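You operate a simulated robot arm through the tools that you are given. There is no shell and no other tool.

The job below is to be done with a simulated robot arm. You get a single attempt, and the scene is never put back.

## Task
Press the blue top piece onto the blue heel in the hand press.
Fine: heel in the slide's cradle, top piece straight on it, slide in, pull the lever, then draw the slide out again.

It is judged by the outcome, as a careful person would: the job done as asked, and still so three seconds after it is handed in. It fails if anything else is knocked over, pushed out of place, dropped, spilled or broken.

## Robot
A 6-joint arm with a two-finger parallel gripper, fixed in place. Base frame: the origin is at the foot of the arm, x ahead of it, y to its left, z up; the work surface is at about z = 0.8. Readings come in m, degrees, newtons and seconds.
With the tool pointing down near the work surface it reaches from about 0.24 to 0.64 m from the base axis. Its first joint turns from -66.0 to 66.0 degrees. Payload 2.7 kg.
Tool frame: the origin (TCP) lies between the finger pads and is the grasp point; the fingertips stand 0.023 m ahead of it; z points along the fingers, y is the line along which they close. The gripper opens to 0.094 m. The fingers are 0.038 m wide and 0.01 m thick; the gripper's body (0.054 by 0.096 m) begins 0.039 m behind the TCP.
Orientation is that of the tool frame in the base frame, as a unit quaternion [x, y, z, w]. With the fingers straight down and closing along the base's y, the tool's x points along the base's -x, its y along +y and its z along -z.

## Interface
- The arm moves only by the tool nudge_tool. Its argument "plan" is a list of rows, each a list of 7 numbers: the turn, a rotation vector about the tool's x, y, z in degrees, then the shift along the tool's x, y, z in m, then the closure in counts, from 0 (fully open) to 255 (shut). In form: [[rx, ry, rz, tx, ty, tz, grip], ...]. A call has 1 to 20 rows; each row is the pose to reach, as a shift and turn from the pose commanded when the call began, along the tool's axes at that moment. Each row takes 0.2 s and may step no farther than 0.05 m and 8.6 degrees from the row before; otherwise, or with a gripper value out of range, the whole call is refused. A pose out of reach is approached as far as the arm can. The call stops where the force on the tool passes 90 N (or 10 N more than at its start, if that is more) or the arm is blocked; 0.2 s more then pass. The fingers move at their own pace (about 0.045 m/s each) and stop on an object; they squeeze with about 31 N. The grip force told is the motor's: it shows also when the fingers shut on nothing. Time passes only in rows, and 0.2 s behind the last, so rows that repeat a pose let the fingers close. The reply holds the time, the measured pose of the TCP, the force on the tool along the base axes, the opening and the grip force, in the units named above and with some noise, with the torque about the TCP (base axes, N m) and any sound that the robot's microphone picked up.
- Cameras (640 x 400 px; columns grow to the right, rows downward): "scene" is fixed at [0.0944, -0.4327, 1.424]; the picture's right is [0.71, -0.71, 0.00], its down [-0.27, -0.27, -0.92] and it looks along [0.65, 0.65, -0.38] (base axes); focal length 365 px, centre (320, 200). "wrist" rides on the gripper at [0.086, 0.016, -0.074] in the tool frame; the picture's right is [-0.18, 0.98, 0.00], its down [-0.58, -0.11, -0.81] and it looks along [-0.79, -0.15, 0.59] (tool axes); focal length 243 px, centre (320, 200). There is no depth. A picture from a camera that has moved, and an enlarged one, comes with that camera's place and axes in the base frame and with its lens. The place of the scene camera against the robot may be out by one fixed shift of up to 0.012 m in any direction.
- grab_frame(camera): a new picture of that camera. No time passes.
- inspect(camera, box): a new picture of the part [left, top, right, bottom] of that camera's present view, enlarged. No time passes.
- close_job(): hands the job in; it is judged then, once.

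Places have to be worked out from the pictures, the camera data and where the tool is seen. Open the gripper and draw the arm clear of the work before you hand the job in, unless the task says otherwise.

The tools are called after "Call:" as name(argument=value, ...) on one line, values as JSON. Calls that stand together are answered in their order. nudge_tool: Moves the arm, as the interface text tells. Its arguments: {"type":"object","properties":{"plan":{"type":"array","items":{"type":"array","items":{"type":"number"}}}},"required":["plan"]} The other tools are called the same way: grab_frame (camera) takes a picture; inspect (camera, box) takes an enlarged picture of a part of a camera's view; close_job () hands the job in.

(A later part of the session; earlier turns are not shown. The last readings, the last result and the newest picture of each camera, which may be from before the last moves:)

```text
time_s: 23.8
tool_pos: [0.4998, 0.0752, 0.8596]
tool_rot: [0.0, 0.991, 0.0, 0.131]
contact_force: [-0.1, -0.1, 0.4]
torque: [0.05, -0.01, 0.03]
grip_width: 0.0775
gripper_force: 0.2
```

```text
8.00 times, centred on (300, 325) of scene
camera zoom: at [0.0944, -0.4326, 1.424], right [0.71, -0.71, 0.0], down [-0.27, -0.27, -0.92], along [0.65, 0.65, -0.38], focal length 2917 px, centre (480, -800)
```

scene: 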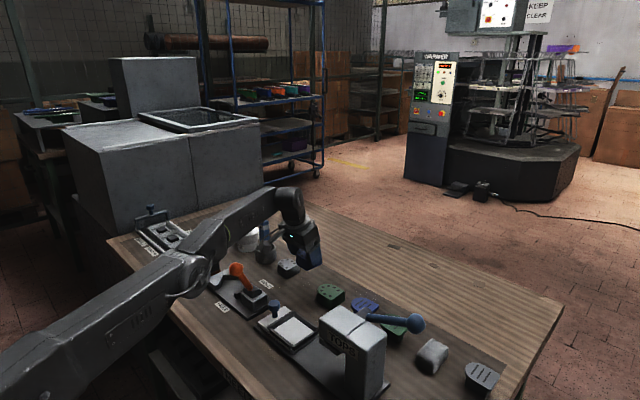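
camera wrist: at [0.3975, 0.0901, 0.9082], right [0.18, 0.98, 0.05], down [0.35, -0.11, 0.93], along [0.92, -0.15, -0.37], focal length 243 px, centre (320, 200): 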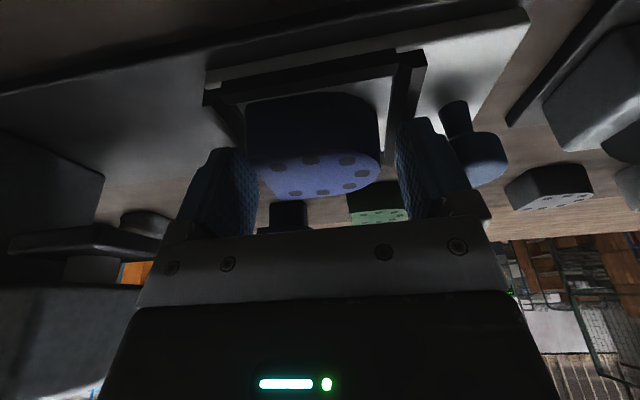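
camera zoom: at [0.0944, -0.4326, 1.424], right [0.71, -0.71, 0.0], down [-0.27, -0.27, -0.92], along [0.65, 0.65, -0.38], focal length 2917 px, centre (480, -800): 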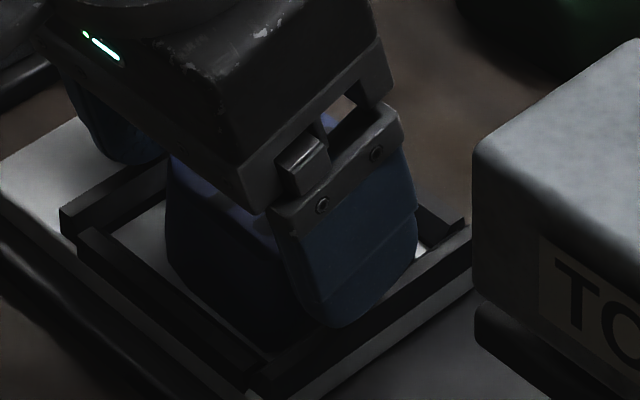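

The heel is released. I rise straight up and check how it sits in the cradle.

Call:
nudge_tool(plan=[[0, 0, 0, -0.0026, 0, -0.0097, 45], [0, 0, 0, -0.0078, 0, -0.029, 45], [0, 0, 0, -0.0155, 0, -0.058, 45], [0, 0, 0, -0.0259, 0, -0.0966, 45], [0, 5, 0, -0.0259, 0, -0.0966, 45], [0, 12, 0, -0.0259, 0, -0.0966, 45], [0, 15, 0, -0.0259, 0, -0.0966, 45], [0, 15, 0, -0.0259, 0, -0.0966, 45]])

Call:
grab_frame(camera="wrist")

Call:
inspect(camera="wrist", box=[200, 0, 440, 150])

Call:
inspect(camera="scene", box=[255, 290, 345, 350])

```text
time_s: 25.6
tool_pos: [0.5003, 0.0741, 0.9593]
tool_rot: [-0.001, 1.0, 0.0, 0.0]
contact_force: [0.5, -0.1, -0.3]
torque: [0.02, -0.01, 0.02]
grip_width: 0.0776
gripper_force: 0.1
```

```text
taken
camera wrist: at [0.4136, 0.0899, 1.0333], right [0.18, 0.98, 0.0], down [0.58, -0.11, 0.81], along [0.79, -0.15, -0.59], focal length 243 px, centre (320, 200)
```

wrist: 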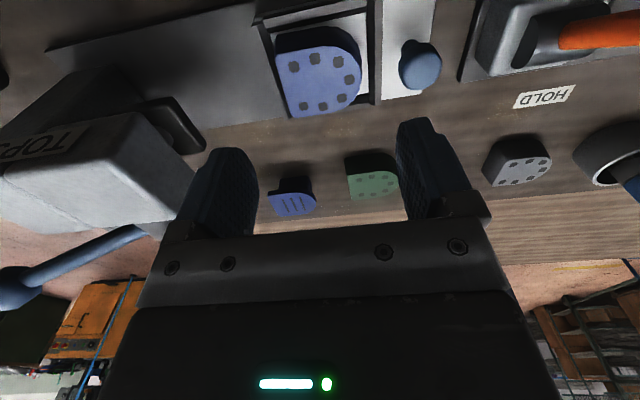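

```text
2.67 times, centred on (320, 75) of wrist
camera zoom: at [0.4136, 0.0899, 1.0333], right [0.18, 0.98, 0.0], down [0.58, -0.11, 0.81], along [0.79, -0.15, -0.59], focal length 647 px, centre (320, 533)
```

zoom: 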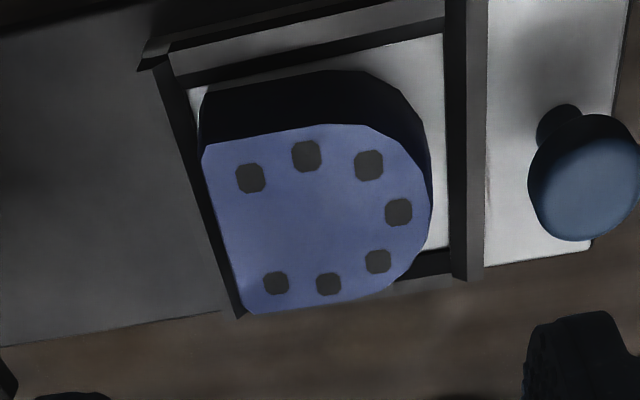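

```text
6.67 times, centred on (300, 320) of scene
camera zoom: at [0.0944, -0.4327, 1.424], right [0.71, -0.71, 0.0], down [-0.27, -0.27, -0.92], along [0.65, 0.65, -0.38], focal length 2430 px, centre (453, -600)
```

zoom: 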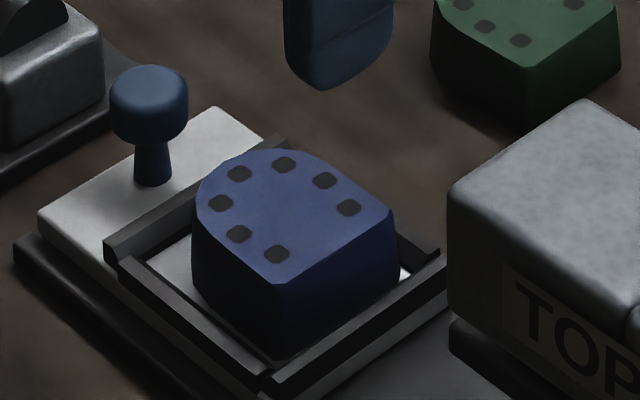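

The heel sits level in the cradle, flat face along the −y rail, its top spanning about x 0.486–0.536, y 0.043–0.105. Now I move over the blue top piece with a slight tilt to view it.

Call:
nudge_tool(plan=[[0, 0, 0, -0.03, 0, -0.01, 54], [0, -2, 0, -0.06, -0.02, -0.01, 54], [0, -4, 0, -0.09, -0.045, 0.0, 54], [0, -7, 0, -0.12, -0.068, 0.01, 54], [0, -10, 0, -0.13, -0.068, 0.02, 54], [0, -10, 0, -0.13, -0.068, 0.02, 54]])

Call:
grab_frame(camera="wrist")

Call:
inspect(camera="wrist", box=[180, 20, 420, 170])

Call:
inspect(camera="scene", box=[320, 255, 440, 345])

```text
time_s: 27.0
tool_pos: [0.631, 0.0055, 0.9396]
tool_rot: [0.0, 0.996, 0.0, 0.087]
contact_force: [-0.6, -0.3, 0.6]
torque: [-0.02, -0.03, 0.01]
grip_width: 0.0743
gripper_force: 0.0
```

```text
taken
camera wrist: at [0.5326, 0.022, 0.9966], right [0.18, 0.98, 0.03], down [0.43, -0.11, 0.9], along [0.88, -0.15, -0.44], focal length 243 px, centre (320, 200)
```

wrist: 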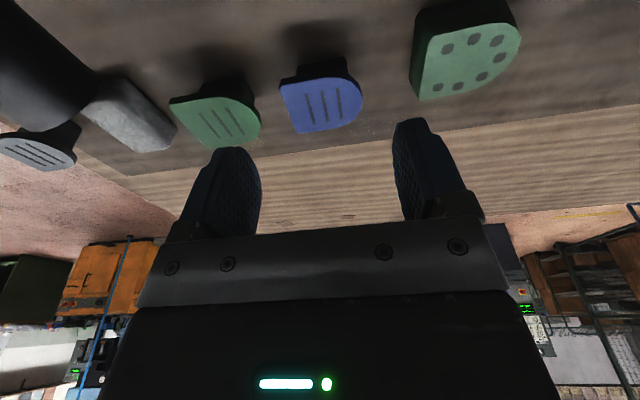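

```text
2.67 times, centred on (300, 95) of wrist
camera zoom: at [0.5326, 0.022, 0.9966], right [0.18, 0.98, 0.03], down [0.43, -0.11, 0.9], along [0.88, -0.15, -0.44], focal length 647 px, centre (373, 480)
```

zoom: 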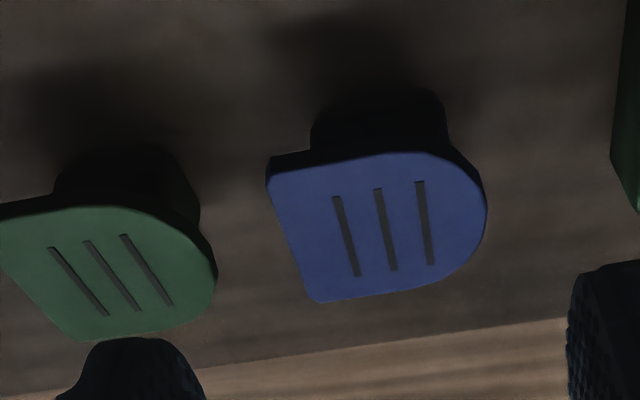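

```text
4.44 times, centred on (380, 300) of scene
camera zoom: at [0.0944, -0.4327, 1.424], right [0.71, -0.71, 0.0], down [-0.27, -0.27, -0.92], along [0.65, 0.65, -0.38], focal length 1620 px, centre (53, -244)
```

zoom: 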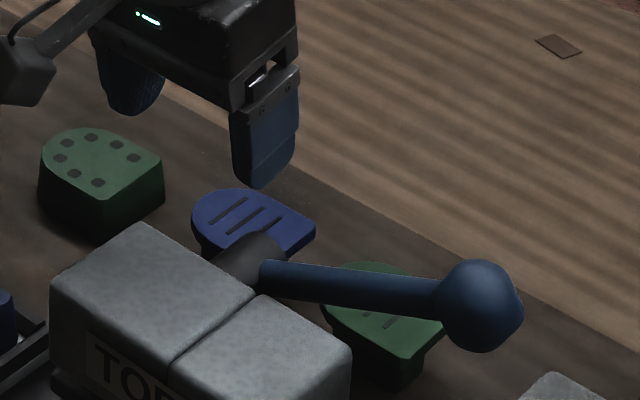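

The blue plate spans x≈0.655–0.706, y≈−0.026–0.036, top z≈0.837, with ample gaps on both sides. I move closer above it at 12° tilt and test reach.

Call:
nudge_tool(plan=[[0, -1, 0, -0.015, 0, 0.02, 54], [0, -2, 0, -0.0306, 0, 0.04, 54], [0, -2, 0, -0.0306, 0, 0.0511, 54], [0, -2, 0, -0.0306, 0, 0.0511, 54]])

Call:
grab_frame(camera="wrist")

Call:
inspect(camera="wrist", box=[200, 50, 440, 200])

```text
time_s: 28.0
tool_pos: [0.6697, 0.0051, 0.8942]
tool_rot: [0.001, 0.994, 0.0, 0.105]
contact_force: [-0.4, -1.4, -0.3]
torque: [0.01, 0.0, 0.0]
grip_width: 0.0738
gripper_force: 0.1
```

```text
taken
camera wrist: at [0.5695, 0.0219, 0.9483], right [0.18, 0.98, 0.04], down [0.4, -0.11, 0.91], along [0.9, -0.15, -0.41], focal length 243 px, centre (320, 200)
```

wrist: 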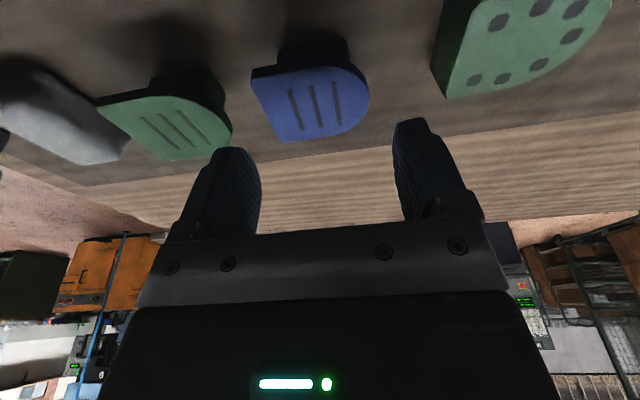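

```text
2.67 times, centred on (320, 125) of wrist
camera zoom: at [0.5695, 0.0219, 0.9483], right [0.18, 0.98, 0.04], down [0.4, -0.11, 0.91], along [0.9, -0.15, -0.41], focal length 647 px, centre (320, 400)
```

zoom: 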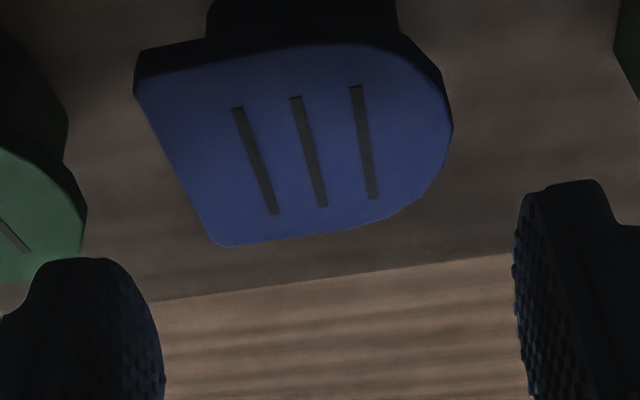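

The plate is 10–12 mm thick (z≈0.825–0.837) and centred between the open fingers. I descend to TCP z≈0.852.

Call:
nudge_tool(plan=[[0, 0, 0, 0.0005, 0, 0.012, 54], [0, 0, 0, 0.003, 0, 0.024, 54], [0, 0, 0, 0.005, 0, 0.034, 54], [0, 0, 0, 0.0068, 0, 0.0415, 54], [0, 0, 0, 0.0068, 0, 0.0415, 54]])

Call:
inspect(camera="wrist", box=[200, 80, 440, 230])

Call:
inspect(camera="scene", box=[320, 265, 430, 345])

```text
time_s: 29.2
tool_pos: [0.6709, 0.0045, 0.8522]
tool_rot: [0.0, 0.995, 0.0, 0.105]
contact_force: [0.0, 0.3, 0.3]
torque: [0.0, 0.04, -0.01]
grip_width: 0.0742
gripper_force: 0.1
```

```text
2.67 times, centred on (320, 155) of wrist
camera zoom: at [0.5716, 0.0213, 0.9063], right [0.18, 0.98, 0.04], down [0.4, -0.11, 0.91], along [0.9, -0.15, -0.41], focal length 647 px, centre (320, 320)
```

zoom: 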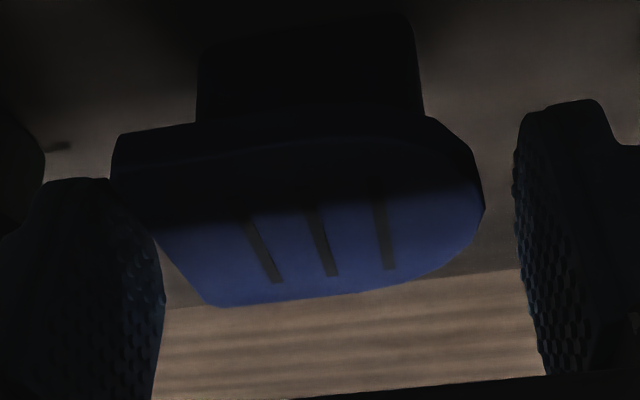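

```text
5.00 times, centred on (375, 305) of scene
camera zoom: at [0.0944, -0.4327, 1.424], right [0.71, -0.71, 0.0], down [-0.27, -0.27, -0.92], along [0.65, 0.65, -0.38], focal length 1823 px, centre (45, -325)
```

zoom: 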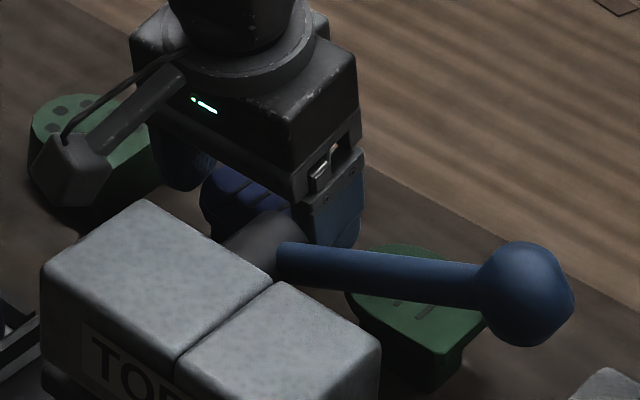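

The plate lies between the pads. I close on it gently.

Call:
nudge_tool(plan=[[0, 0, 0, 0, 0, 0, 70], [0, 0, 0, 0, 0, 0, 85], [0, 0, 0, 0, 0, 0, 110], [0, 0, 0, 0, 0, 0, 140], [0, 0, 0, 0, 0, 0, 140]])

Call:
inspect(camera="wrist", box=[200, 80, 440, 230])

```text
time_s: 30.4
tool_pos: [0.6715, 0.005, 0.852]
tool_rot: [0.0, 0.995, 0.0, 0.104]
contact_force: [-0.9, 0.0, 0.9]
torque: [-0.04, 0.02, -0.03]
grip_width: 0.0603
gripper_force: 31.1
```

```text
2.67 times, centred on (320, 155) of wrist
camera zoom: at [0.5716, 0.0213, 0.9065], right [0.18, 0.98, 0.04], down [0.4, -0.11, 0.91], along [0.9, -0.15, -0.41], focal length 647 px, centre (320, 320)
```

zoom: 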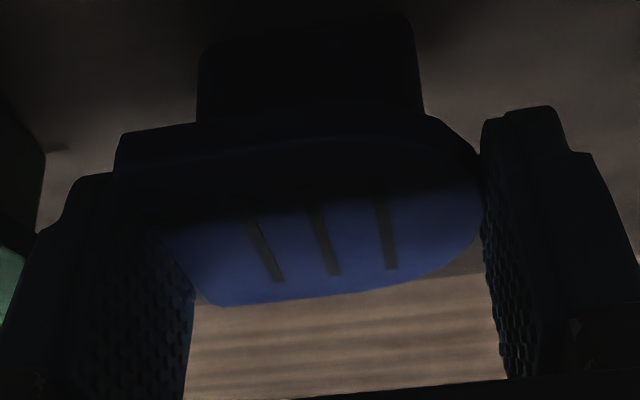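

Gripped at 60.3 mm. I lift slowly straight up 25 mm and look at what comes along.

Call:
nudge_tool(plan=[[0, 0, 0, -0.001, 0, -0.0049, 140], [0, 0, 0, -0.0021, 0, -0.0098, 140], [0, 0, 0, -0.0052, 0, -0.0245, 140], [0, 0, 0, -0.0052, 0, -0.0245, 140]])

Call:
grab_frame(camera="wrist")

Call:
inspect(camera="scene", box=[320, 265, 430, 345])

```text
time_s: 31.4
tool_pos: [0.6705, 0.0058, 0.8776]
tool_rot: [0.0, 0.995, 0.0, 0.104]
contact_force: [0.8, -0.2, -0.9]
torque: [-0.03, 0.01, -0.04]
grip_width: 0.0606
gripper_force: 30.6
```

```text
taken
camera wrist: at [0.571, 0.0219, 0.932], right [0.18, 0.98, 0.04], down [0.4, -0.11, 0.91], along [0.9, -0.15, -0.41], focal length 243 px, centre (320, 200)
```

wrist: 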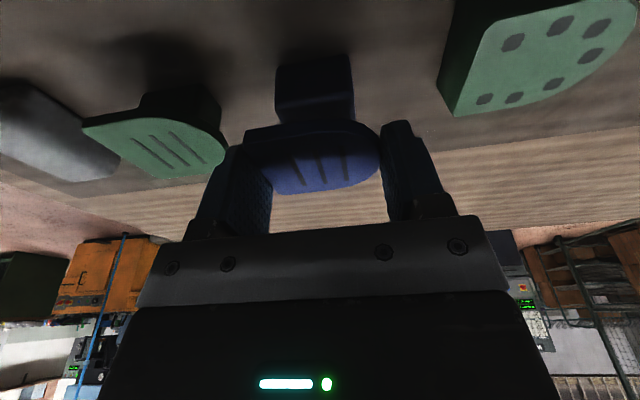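

```text
5.00 times, centred on (375, 305) of scene
camera zoom: at [0.0944, -0.4327, 1.424], right [0.71, -0.71, 0.0], down [-0.27, -0.27, -0.92], along [0.65, 0.65, -0.38], focal length 1823 px, centre (45, -325)
```

zoom: 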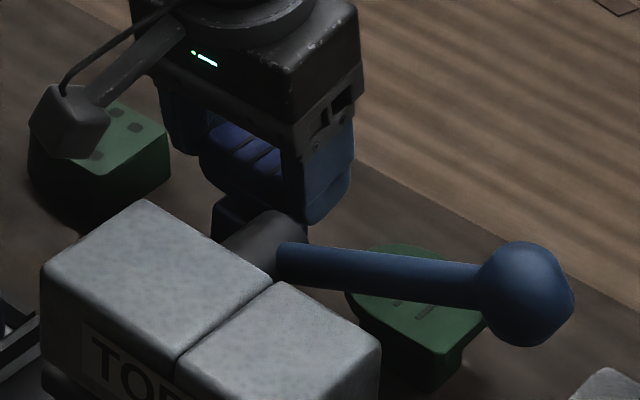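

Only the plate came up; its stand stays on the bench. I lift higher, go left, then back over the heel in the cradle.

Call:
nudge_tool(plan=[[0, 0, 0, -0.005, 0, -0.0244, 140], [0, 0, 0, -0.0104, 0, -0.0489, 140], [0, 0, 0, -0.0146, 0.01, -0.0685, 140], [0, 0, 0, -0.0146, 0.04, -0.0685, 140], [0, 0, 0, -0.0146, 0.0685, -0.0685, 140], [0, 0, 0, 0.02, 0.0685, -0.0758, 140], [0, 0, 0, 0.055, 0.0685, -0.0833, 140], [0, 0, 0, 0.09, 0.0685, -0.0907, 140], [0, 0, 0, 0.125, 0.0685, -0.0981, 140], [0, 0, 0, 0.1502, 0.0685, -0.1035, 140], [0, 0, 0, 0.1502, 0.0685, -0.1035, 140]])

Call:
grab_frame(camera="wrist")

Call:
grab_frame(camera="scene")

Call:
inspect(camera="scene", box=[230, 240, 370, 350])

```text
time_s: 33.8
tool_pos: [0.5025, 0.0737, 0.9476]
tool_rot: [0.0, 0.994, 0.0, 0.105]
contact_force: [0.2, 0.6, -0.7]
torque: [-0.02, -0.04, 0.04]
grip_width: 0.0607
gripper_force: 30.9
```

```text
taken
camera wrist: at [0.4024, 0.0905, 1.0019], right [0.18, 0.98, 0.04], down [0.4, -0.11, 0.91], along [0.9, -0.15, -0.41], focal length 243 px, centre (320, 200)
```

wrist: 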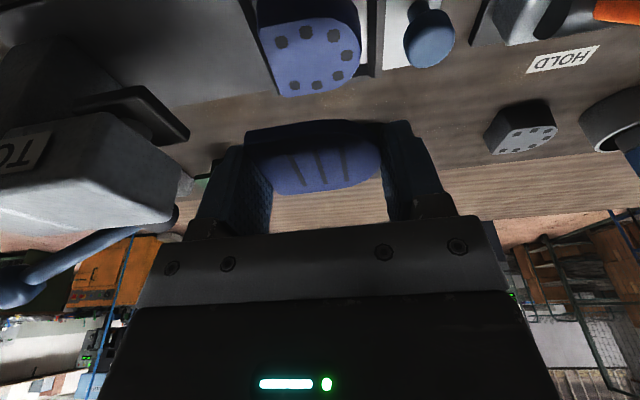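

```text
taken
```

scene: 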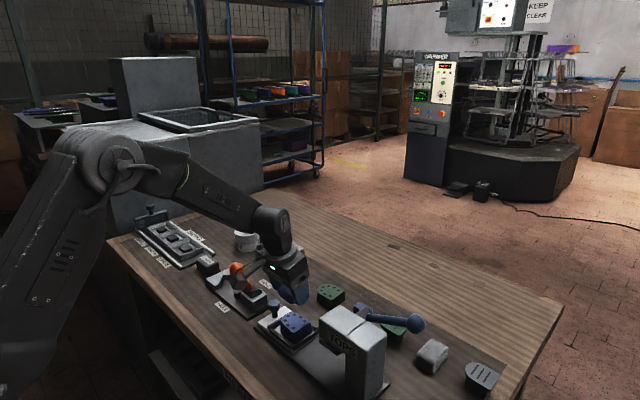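

```text
3.64 times, centred on (300, 295) of scene
camera zoom: at [0.0944, -0.4327, 1.424], right [0.71, -0.71, 0.0], down [-0.27, -0.27, -0.92], along [0.65, 0.65, -0.38], focal length 1326 px, centre (393, -146)
```

zoom: 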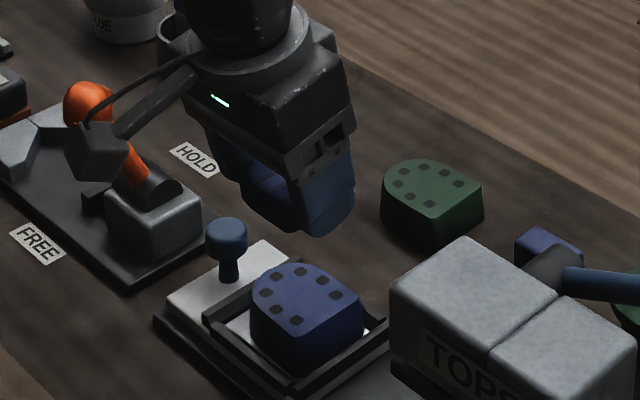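

The heel top is at x≈0.488–0.537, y≈0.043–0.105, and the plate hangs right above. I check the plate's attitude in the grip before lowering.

Call:
inspect(camera="wrist", box=[200, 90, 440, 230])

Call:
inspect(camera="scene", box=[265, 270, 345, 330])

```text
2.67 times, centred on (320, 160) of wrist
camera zoom: at [0.4024, 0.0905, 1.0019], right [0.18, 0.98, 0.04], down [0.4, -0.11, 0.91], along [0.9, -0.15, -0.41], focal length 647 px, centre (320, 307)
```

zoom: 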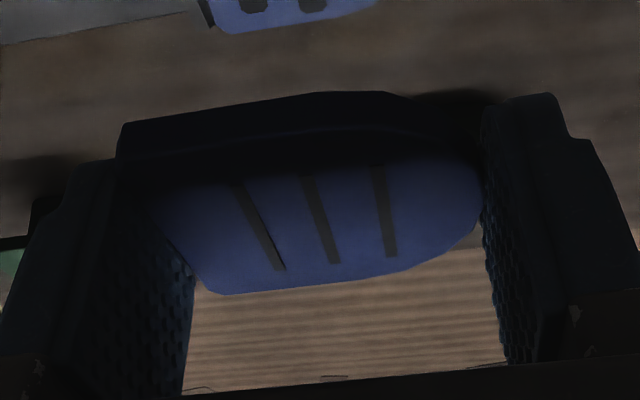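

```text
6.67 times, centred on (305, 300) of scene
camera zoom: at [0.0944, -0.4327, 1.424], right [0.71, -0.71, 0.0], down [-0.27, -0.27, -0.92], along [0.65, 0.65, -0.38], focal length 2430 px, centre (420, -467)
```

zoom: 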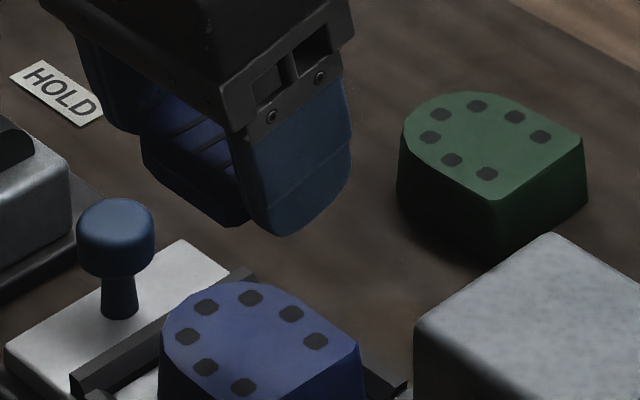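

The plate is nearly level (far end a touch low). I lower to TCP z≈0.885, then feel for contact in small steps.

Call:
nudge_tool(plan=[[0, 0, 0, 0.0031, 0, 0.0147, 140], [0, 0, 0, 0.0062, 0, 0.0293, 140], [0, 0, 0, 0.0094, 0, 0.044, 140], [0, 0, 0, 0.0129, 0, 0.0605, 140], [0, 0, 0, 0.0129, 0, 0.0605, 140]])

Call:
inspect(camera="scene", box=[265, 290, 345, 350])

Call:
inspect(camera="wrist", box=[180, 60, 460, 235])

```text
time_s: 35.0
tool_pos: [0.5025, 0.0734, 0.8865]
tool_rot: [0.0, 0.995, 0.0, 0.105]
contact_force: [0.1, -0.1, 0.2]
torque: [0.01, -0.02, -0.01]
grip_width: 0.0606
gripper_force: 30.7
```

```text
6.67 times, centred on (305, 320) of scene
camera zoom: at [0.0944, -0.4327, 1.424], right [0.71, -0.71, 0.0], down [-0.27, -0.27, -0.92], along [0.65, 0.65, -0.38], focal length 2430 px, centre (420, -600)
```

zoom: 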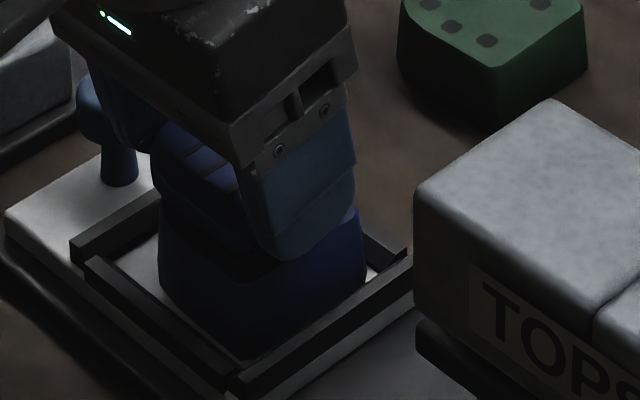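

```text
2.29 times, centred on (320, 148) of wrist
camera zoom: at [0.4026, 0.0898, 0.9395], right [0.18, 0.98, 0.04], down [0.4, -0.11, 0.91], along [0.9, -0.15, -0.41], focal length 555 px, centre (320, 320)
```

zoom: 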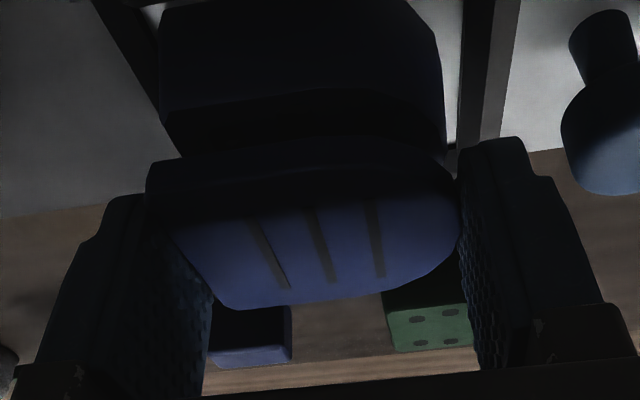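

Alignment looks good, and the plate is just above the heel. I step down 2 mm at a time until I feel contact.

Call:
nudge_tool(plan=[[0, 0, 0, 0.0008, 0, 0.0039, 140], [0, 0, 0, 0.0008, 0, 0.0039, 140]])

Call:
nudge_tool(plan=[[0, 0, 0, 0.0004, 0, 0.002, 140], [0, 0, 0, 0.0004, 0, 0.002, 140]])

Call:
nudge_tool(plan=[[0, 0, 0, 0.0004, 0, 0.002, 140], [0, 0, 0, 0.0004, 0, 0.002, 140]])

Call:
nudge_tool(plan=[[0, 0, 0, 0.0002, 0, 0.001, 140], [0, 0, 0, 0.0002, 0, 0.001, 140]])

```text
time_s: 35.6
tool_pos: [0.502, 0.0743, 0.8821]
tool_rot: [-0.001, 0.995, 0.001, 0.104]
contact_force: [-0.3, 0.0, -0.7]
torque: [0.04, 0.0, -0.02]
grip_width: 0.0606
gripper_force: 30.7
```

```text
time_s: 36.2
tool_pos: [0.5028, 0.0746, 0.8792]
tool_rot: [0.0, 0.995, 0.0, 0.104]
contact_force: [0.3, -0.7, 0.1]
torque: [-0.02, -0.02, 0.02]
grip_width: 0.0606
gripper_force: 30.8
```

```text
time_s: 36.8
tool_pos: [0.502, 0.0735, 0.8767]
tool_rot: [0.0, 0.994, 0.0, 0.105]
contact_force: [1.3, -1.5, 1.0]
torque: [-0.01, 0.01, -0.01]
grip_width: 0.0607
gripper_force: 31.3
```

```text
time_s: 37.4
tool_pos: [0.501, 0.0738, 0.877]
tool_rot: [0.0, 0.995, 0.0, 0.104]
contact_force: [0.7, -0.3, -0.4]
torque: [-0.02, 0.01, -0.02]
grip_width: 0.0607
gripper_force: 31.2
```

No contact yet at z≈0.876. I continue down by 1.5 mm steps.

Call:
nudge_tool(plan=[[0, 0, 0, 0.0003, 0, 0.0015, 140], [0, 0, 0, 0.0003, 0, 0.0015, 140]])

Call:
nudge_tool(plan=[[0, 0, 0, 0.0003, 0, 0.0015, 140], [0, 0, 0, 0.0003, 0, 0.0015, 140]])

Call:
inspect(camera="scene", box=[265, 290, 345, 350])

Call:
inspect(camera="wrist", box=[180, 60, 460, 235])

```text
time_s: 38.0
tool_pos: [0.5034, 0.0726, 0.8734]
tool_rot: [0.0, 0.995, 0.0, 0.104]
contact_force: [-0.3, 0.2, -0.2]
torque: [0.01, -0.04, -0.01]
grip_width: 0.0603
gripper_force: 30.7
```

```text
time_s: 38.6
tool_pos: [0.5029, 0.0744, 0.8741]
tool_rot: [0.0, 0.994, 0.0, 0.105]
contact_force: [-2.5, -0.1, 5.3]
torque: [0.07, 0.04, 0.09]
grip_width: 0.0609
gripper_force: 31.3
```

```text
6.67 times, centred on (305, 320) of scene
camera zoom: at [0.0943, -0.4327, 1.424], right [0.71, -0.71, 0.0], down [-0.27, -0.27, -0.92], along [0.65, 0.65, -0.38], focal length 2430 px, centre (420, -600)
```

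zoom: 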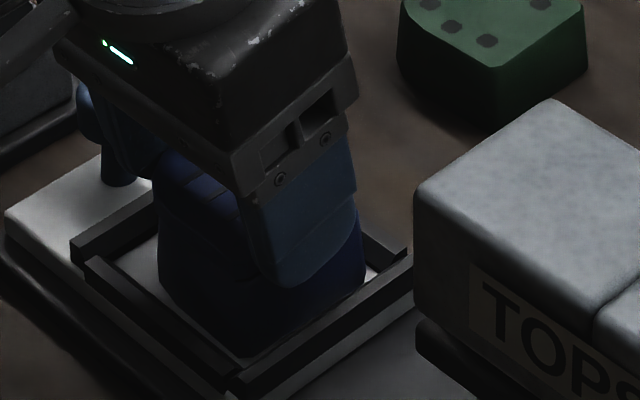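

```text
2.29 times, centred on (320, 148) of wrist
camera zoom: at [0.403, 0.0901, 0.9278], right [0.18, 0.98, 0.04], down [0.4, -0.11, 0.91], along [0.9, -0.15, -0.41], focal length 555 px, centre (320, 320)
```

zoom: 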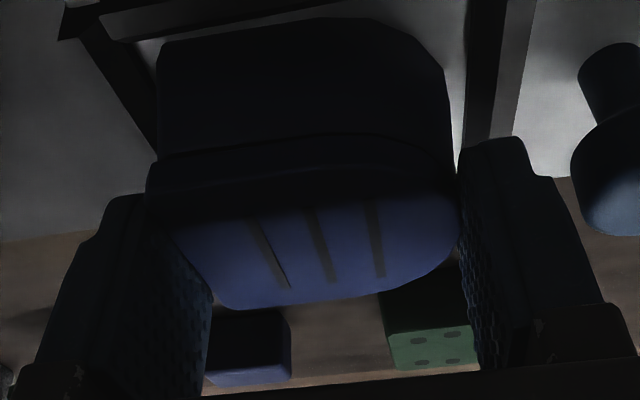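

First contact (5 N). I press about 1 mm more to let the plate settle flat, then open.

Call:
nudge_tool(plan=[[0, 0, 0, 0.0002, 0, 0.001, 140], [0, 0, 0, 0.0002, 0, 0.001, 140]])

Call:
nudge_tool(plan=[[0, 0, 0, 0, 0, 0, 88], [0, 0, 0, 0, 0, 0, 75], [0, 0, 0, 0, 0, 0, 60], [0, 0, 0, 0, 0, 0, 60]])

Call:
inspect(camera="wrist", box=[180, 60, 460, 235])

```text
time_s: 39.2
tool_pos: [0.503, 0.0747, 0.8729]
tool_rot: [0.0, 0.994, 0.001, 0.107]
contact_force: [-0.4, -1.6, 10.8]
torque: [0.06, 0.01, 0.02]
grip_width: 0.0607
gripper_force: 31.8
```

```text
time_s: 40.2
tool_pos: [0.5033, 0.0742, 0.8719]
tool_rot: [0.001, 0.995, 0.0, 0.104]
contact_force: [0.1, -0.3, 0.4]
torque: [-0.01, 0.0, -0.01]
grip_width: 0.0722
gripper_force: 0.1
```

```text
2.29 times, centred on (320, 148) of wrist
camera zoom: at [0.4027, 0.0904, 0.9266], right [0.18, 0.98, 0.04], down [0.4, -0.11, 0.91], along [0.9, -0.15, -0.41], focal length 555 px, centre (320, 320)
```

zoom: 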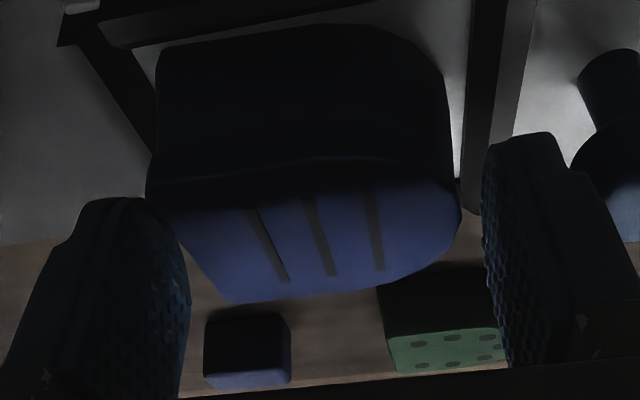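

Released without disturbance. I rise and look at the stack from above.

Call:
nudge_tool(plan=[[0, 0, 0, -0.0021, 0, -0.0098, 60], [0, 0, 0, -0.0062, 0, -0.029, 60], [0, 0, 0, -0.0125, 0, -0.0587, 60], [0, 5, 0, -0.0187, 0, -0.088, 60], [0, 12, 0, -0.0187, 0, -0.088, 60], [0, 12, 0, -0.0187, 0, -0.088, 60]])

Call:
grab_frame(camera="wrist")

Call:
inspect(camera="wrist", box=[200, 0, 440, 150])

Call:
inspect(camera="scene", box=[260, 290, 340, 350])

```text
time_s: 41.6
tool_pos: [0.5025, 0.0734, 0.962]
tool_rot: [0.0, 1.0, -0.001, 0.001]
contact_force: [-0.5, -0.4, -0.5]
torque: [0.0, -0.03, 0.01]
grip_width: 0.0719
gripper_force: 0.0
```

```text
taken
camera wrist: at [0.416, 0.0902, 1.0358], right [0.18, 0.98, 0.0], down [0.58, -0.11, 0.81], along [0.79, -0.15, -0.59], focal length 243 px, centre (320, 200)
```

wrist: 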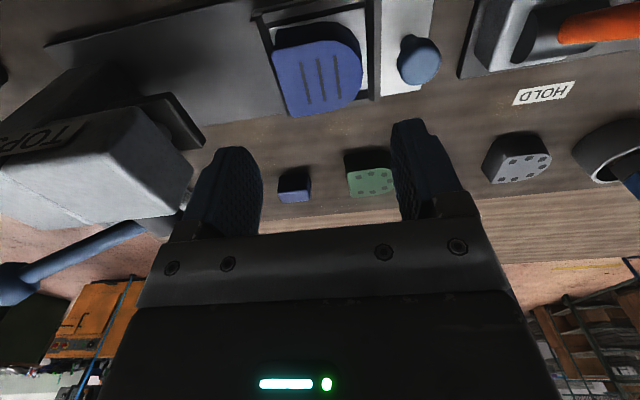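

```text
2.67 times, centred on (320, 75) of wrist
camera zoom: at [0.416, 0.0902, 1.0358], right [0.18, 0.98, 0.0], down [0.58, -0.11, 0.81], along [0.79, -0.15, -0.59], focal length 647 px, centre (320, 533)
```

zoom: 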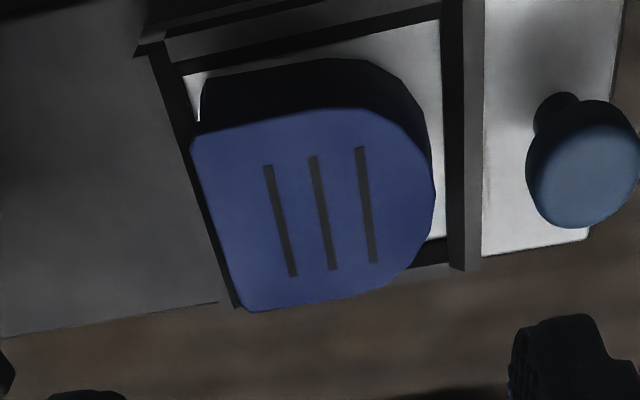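

```text
6.67 times, centred on (300, 320) of scene
camera zoom: at [0.0944, -0.4327, 1.424], right [0.71, -0.71, 0.0], down [-0.27, -0.27, -0.92], along [0.65, 0.65, -0.38], focal length 2430 px, centre (453, -600)
```

zoom: 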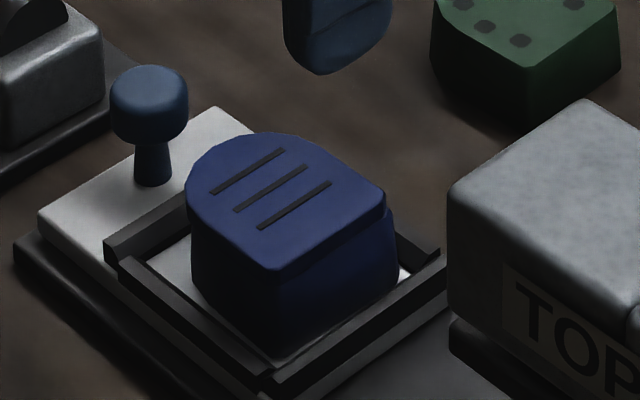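

The plate lies flat on the heel but looks 2 mm or so off toward −x. I zoom in to measure the offset.

Call:
inspect(camera="scene", box=[280, 305, 320, 335])

Call:
inspect(camera="wrist", box=[260, 10, 380, 125])

```text
13.33 times, centred on (300, 320) of scene
camera zoom: at [0.0944, -0.4327, 1.424], right [0.71, -0.71, 0.0], down [-0.27, -0.27, -0.92], along [0.65, 0.65, -0.38], focal length 4861 px, centre (587, -1400)
```

zoom: 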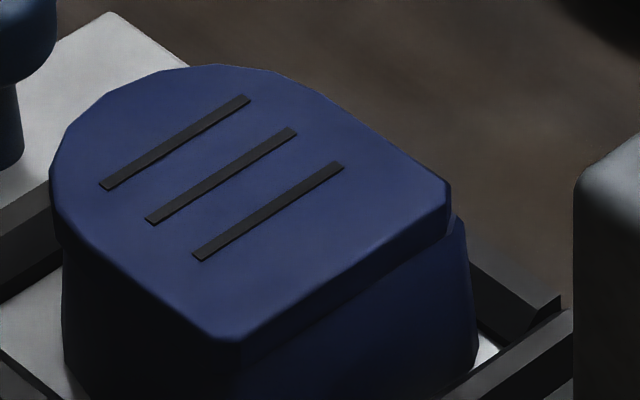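

```text
3.48 times, centred on (320, 68) of wrist
camera zoom: at [0.416, 0.0902, 1.0358], right [0.18, 0.98, 0.0], down [0.58, -0.11, 0.81], along [0.79, -0.15, -0.59], focal length 844 px, centre (320, 661)
```

zoom: 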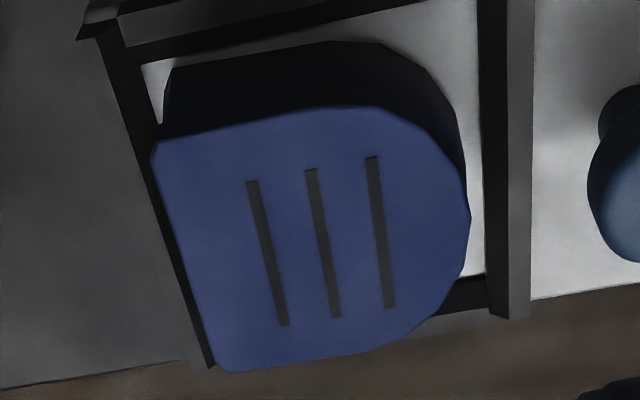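

Both views say the plate sits about 3 mm too far toward −x and is fine in y. I turn the gripper 90° (camera toward +y, away from the press) to square plate and heel together with a gentle squeeze along x.

Call:
nudge_tool(plan=[[0, 0, 8, -0.001, -0.001, 0, 54], [0, 0, 16, -0.002, -0.002, 0, 54], [0, 0, 24, -0.003, -0.003, 0, 54], [0, 0, 32, -0.004, -0.004, 0, 54], [0, 0, 40, -0.005, -0.005, 0, 54], [0, 0, 48, -0.006, -0.006, 0, 54], [0, 0, 56, -0.007, -0.0075, 0, 54], [0, 0, 64, -0.008, -0.0075, 0, 54], [0, 0, 72, -0.009, -0.0075, 0, 54], [0, 0, 80, -0.009, -0.0075, 0, 54], [0, 0, 87, -0.009, -0.0075, 0, 54], [0, 0, 90, -0.009, -0.0075, 0, 54], [0, 0, 90, -0.009, -0.0075, 0, 54]])

Call:
grab_frame(camera="wrist")

Call:
grab_frame(camera="scene")

```text
time_s: 44.4
tool_pos: [0.5109, 0.0673, 0.9619]
tool_rot: [0.708, 0.706, 0.0, 0.0]
contact_force: [-1.2, 0.1, 0.9]
torque: [0.01, -0.01, 0.02]
grip_width: 0.074
gripper_force: 0.0
```

```text
taken
camera wrist: at [0.5279, 0.1532, 1.0361], right [0.98, -0.19, 0.0], down [-0.11, -0.58, 0.81], along [-0.15, -0.79, -0.59], focal length 243 px, centre (320, 200)
```

wrist: 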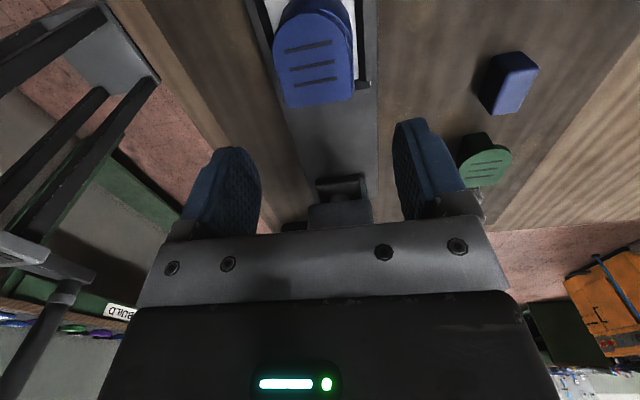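

```text
taken
```

scene: 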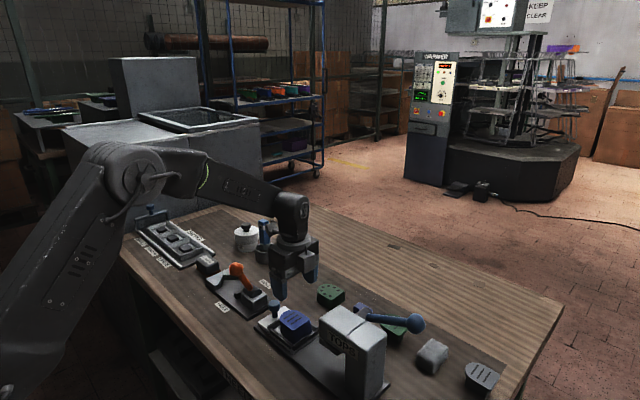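

Call:
inspect(camera="wrist", box=[240, 0, 400, 120])

```text
3.33 times, centred on (320, 60) of wrist
camera zoom: at [0.5279, 0.1532, 1.0361], right [0.98, -0.19, 0.0], down [-0.11, -0.58, 0.81], along [-0.15, -0.79, -0.59], focal length 809 px, centre (320, 667)
```

zoom: 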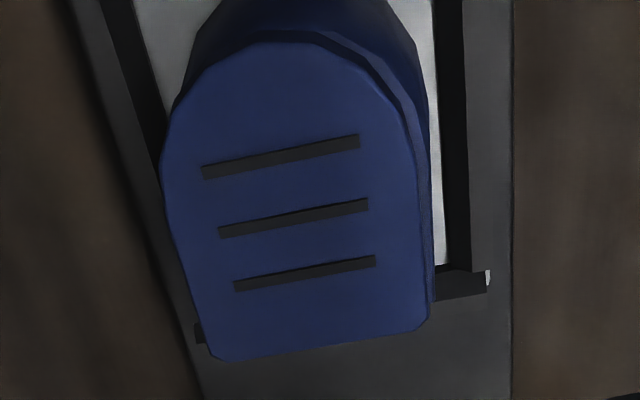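

This view clearly shows the heel protruding ~3 mm at +x. I descend with the fingers straddling both in x.

Call:
nudge_tool(plan=[[0, 0, 0, 0, 0, 0.03, 54], [0, 0, 0, 0, 0, 0.06, 54], [0, 0, 0, 0, 0, 0.08, 54], [0, 0, 0, 0, 0, 0.09, 54], [0, 0, 0, 0, 0, 0.098, 54], [0, 0, 0, 0, 0, 0.098, 54]])

Call:
grab_frame(camera="wrist")

Call:
inspect(camera="scene", box=[255, 285, 345, 350])

```text
time_s: 45.8
tool_pos: [0.5099, 0.0677, 0.8631]
tool_rot: [0.707, 0.707, 0.002, 0.001]
contact_force: [-0.1, -0.1, -0.8]
torque: [0.01, 0.03, -0.01]
grip_width: 0.0739
gripper_force: 0.1
```

```text
taken
camera wrist: at [0.5278, 0.1528, 0.9379], right [0.98, -0.18, 0.0], down [-0.11, -0.58, 0.81], along [-0.15, -0.79, -0.59], focal length 243 px, centre (320, 200)
```

wrist: 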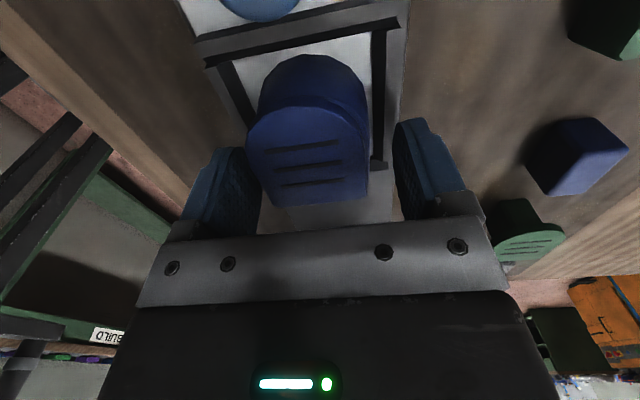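

```text
6.15 times, centred on (300, 318) of scene
camera zoom: at [0.0944, -0.4327, 1.424], right [0.71, -0.71, 0.0], down [-0.27, -0.27, -0.92], along [0.65, 0.65, -0.38], focal length 2244 px, centre (443, -523)
```

zoom: 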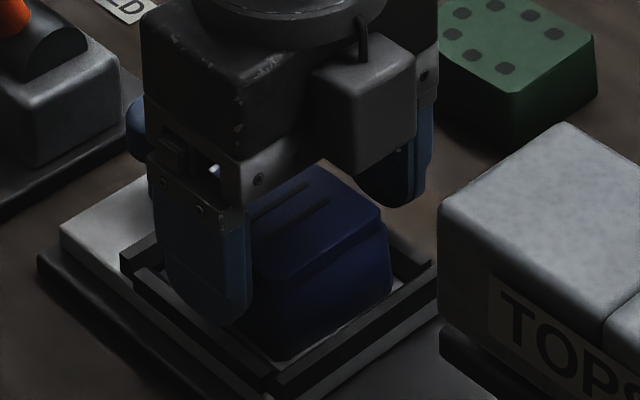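

Fingers straddle both pieces with room. I close gently; the fingers will push the plate back over the heel.

Call:
nudge_tool(plan=[[0, 0, 0, 0, 0, 0, 75], [0, 0, 0, 0, 0, 0, 90], [0, 0, 0, 0, 0, 0, 105], [0, 0, 0, 0, 0, 0, 125], [0, 0, 0, 0, 0, 0, 125]])

Call:
inspect(camera="wrist", box=[180, 40, 460, 230])

```text
time_s: 47.0
tool_pos: [0.5114, 0.066, 0.8634]
tool_rot: [0.707, 0.707, 0.0, 0.0]
contact_force: [0.8, 0.1, 0.8]
torque: [-0.04, -0.03, -0.01]
grip_width: 0.0538
gripper_force: 31.2
```

```text
2.11 times, centred on (320, 135) of wrist
camera zoom: at [0.5278, 0.1528, 0.9381], right [0.98, -0.18, 0.0], down [-0.11, -0.58, 0.81], along [-0.15, -0.79, -0.59], focal length 511 px, centre (320, 337)
```

zoom: 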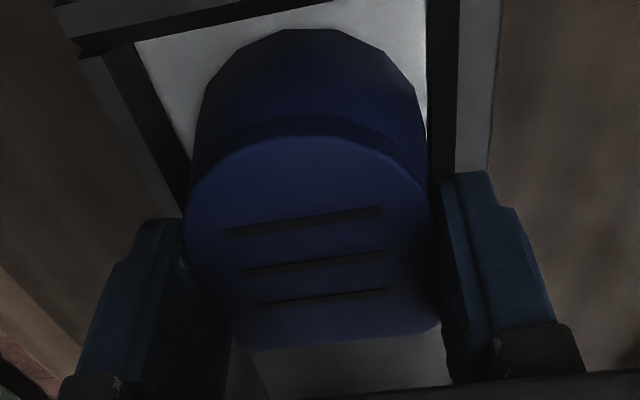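

Closed at 53.8 mm on both. I open, rise, and re-check alignment.

Call:
nudge_tool(plan=[[0, 0, 0, 0, 0, 0, 95], [0, 0, 0, 0, 0, 0, 70], [0, 0, 0, 0, 0, 0, 54], [0, 0, 0, 0, 0, -0.02, 54], [0, 0, 0, 0, 0, -0.06, 54], [0, 0, 0, 0, 0, -0.098, 54], [0, 0, 0, 0, 0, -0.098, 54]])

Call:
inspect(camera="wrist", box=[240, 0, 400, 120])

Call:
inspect(camera="scene", box=[270, 300, 330, 345])

```text
time_s: 48.6
tool_pos: [0.5106, 0.0668, 0.9632]
tool_rot: [0.707, 0.707, 0.0, 0.001]
contact_force: [0.0, 0.6, 0.7]
torque: [0.0, 0.03, -0.01]
grip_width: 0.0743
gripper_force: 0.0
```

```text
3.33 times, centred on (320, 60) of wrist
camera zoom: at [0.5283, 0.1528, 1.0372], right [0.98, -0.18, 0.0], down [-0.11, -0.58, 0.81], along [-0.15, -0.79, -0.59], focal length 809 px, centre (320, 667)
```

zoom: 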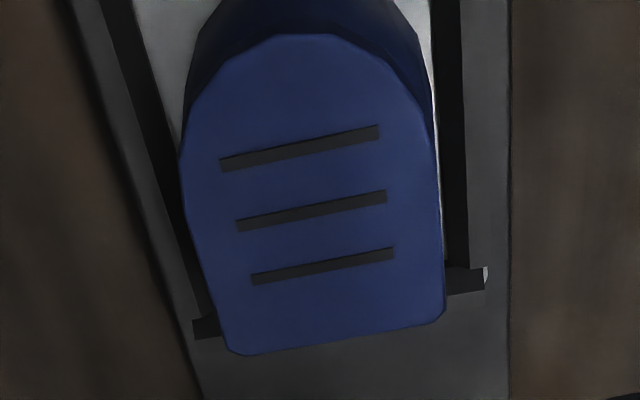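

```text
8.89 times, centred on (300, 322) of scene
camera zoom: at [0.0944, -0.4327, 1.424], right [0.71, -0.71, 0.0], down [-0.27, -0.27, -0.92], along [0.65, 0.65, -0.38], focal length 3241 px, centre (498, -889)
```

zoom: 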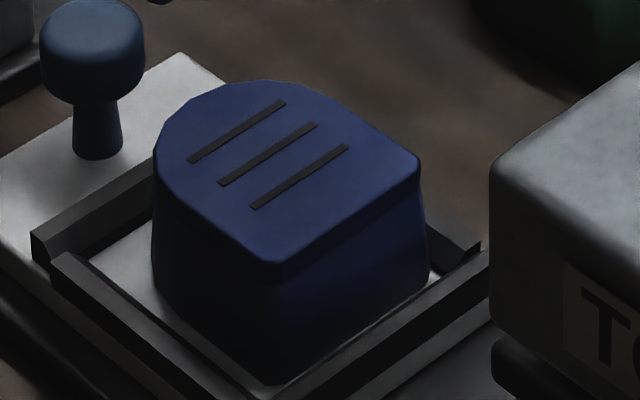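

Alignment is now excellent. Before working the slide I check what protrudes around the gripper in this orientation, since the press head will be close.

Call:
inspect(camera="scene", box=[230, 180, 390, 300])

Call:
grab_frame(camera="wrist")

```text
3.33 times, centred on (310, 240) of scene
camera zoom: at [0.0944, -0.4327, 1.424], right [0.71, -0.71, 0.0], down [-0.27, -0.27, -0.92], along [0.65, 0.65, -0.38], focal length 1215 px, centre (353, 67)
```

zoom: 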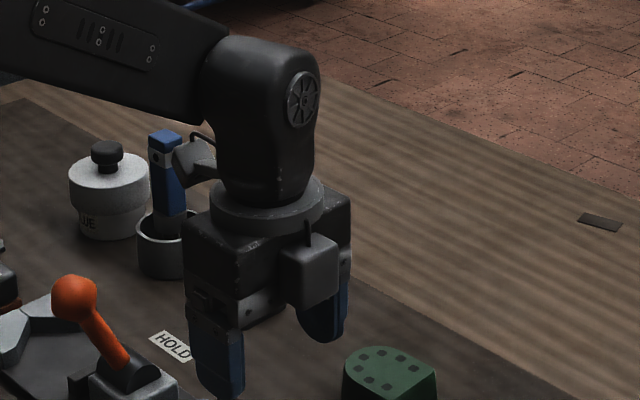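

```text
taken
camera wrist: at [0.5283, 0.1528, 1.0372], right [0.98, -0.18, 0.0], down [-0.11, -0.58, 0.81], along [-0.15, -0.79, -0.59], focal length 243 px, centre (320, 200)
```

wrist: 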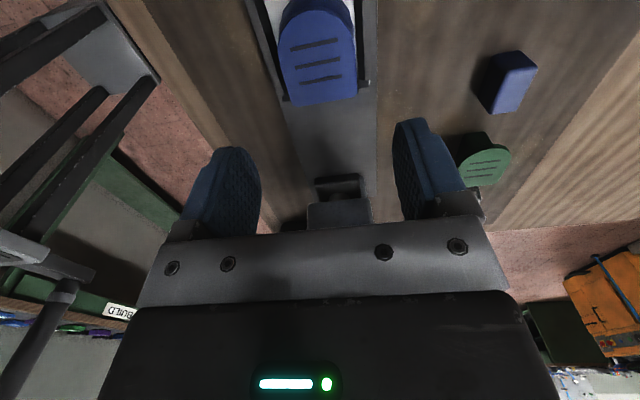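

The gripper has a box protruding on the side facing the press, so I'll tilt the tool when gripping the knob. I zoom at the press front to measure where the head face and ram are.

Call:
inspect(camera="wrist", box=[260, 100, 420, 240])

Call:
inspect(camera="scene", box=[255, 290, 395, 400])

```text
2.86 times, centred on (340, 170) of wrist
camera zoom: at [0.5283, 0.1528, 1.0372], right [0.98, -0.18, 0.0], down [-0.11, -0.58, 0.81], along [-0.15, -0.79, -0.59], focal length 693 px, centre (263, 286)
```

zoom: 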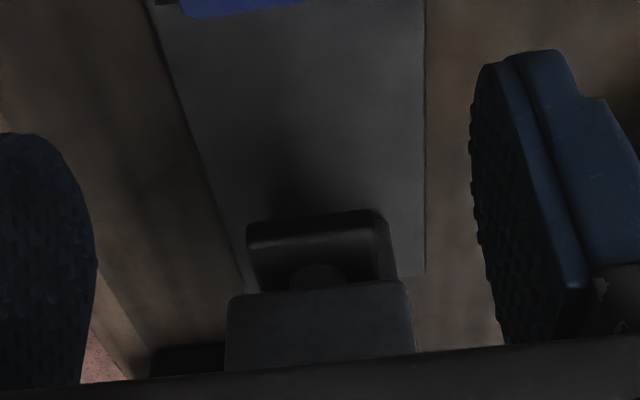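

```text
3.64 times, centred on (325, 345) of scene
camera zoom: at [0.0944, -0.4327, 1.424], right [0.71, -0.71, 0.0], down [-0.27, -0.27, -0.92], along [0.65, 0.65, -0.38], focal length 1326 px, centre (302, -327)
```

zoom: 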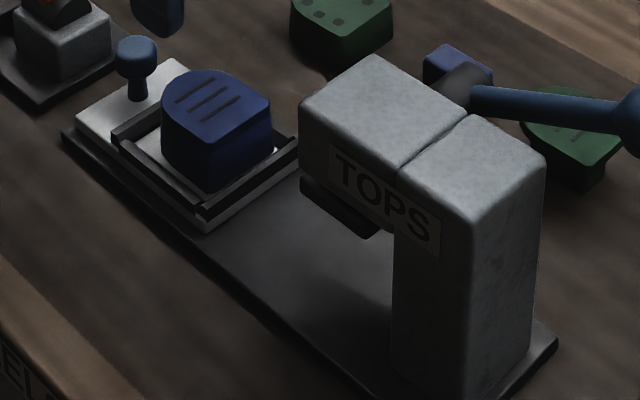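

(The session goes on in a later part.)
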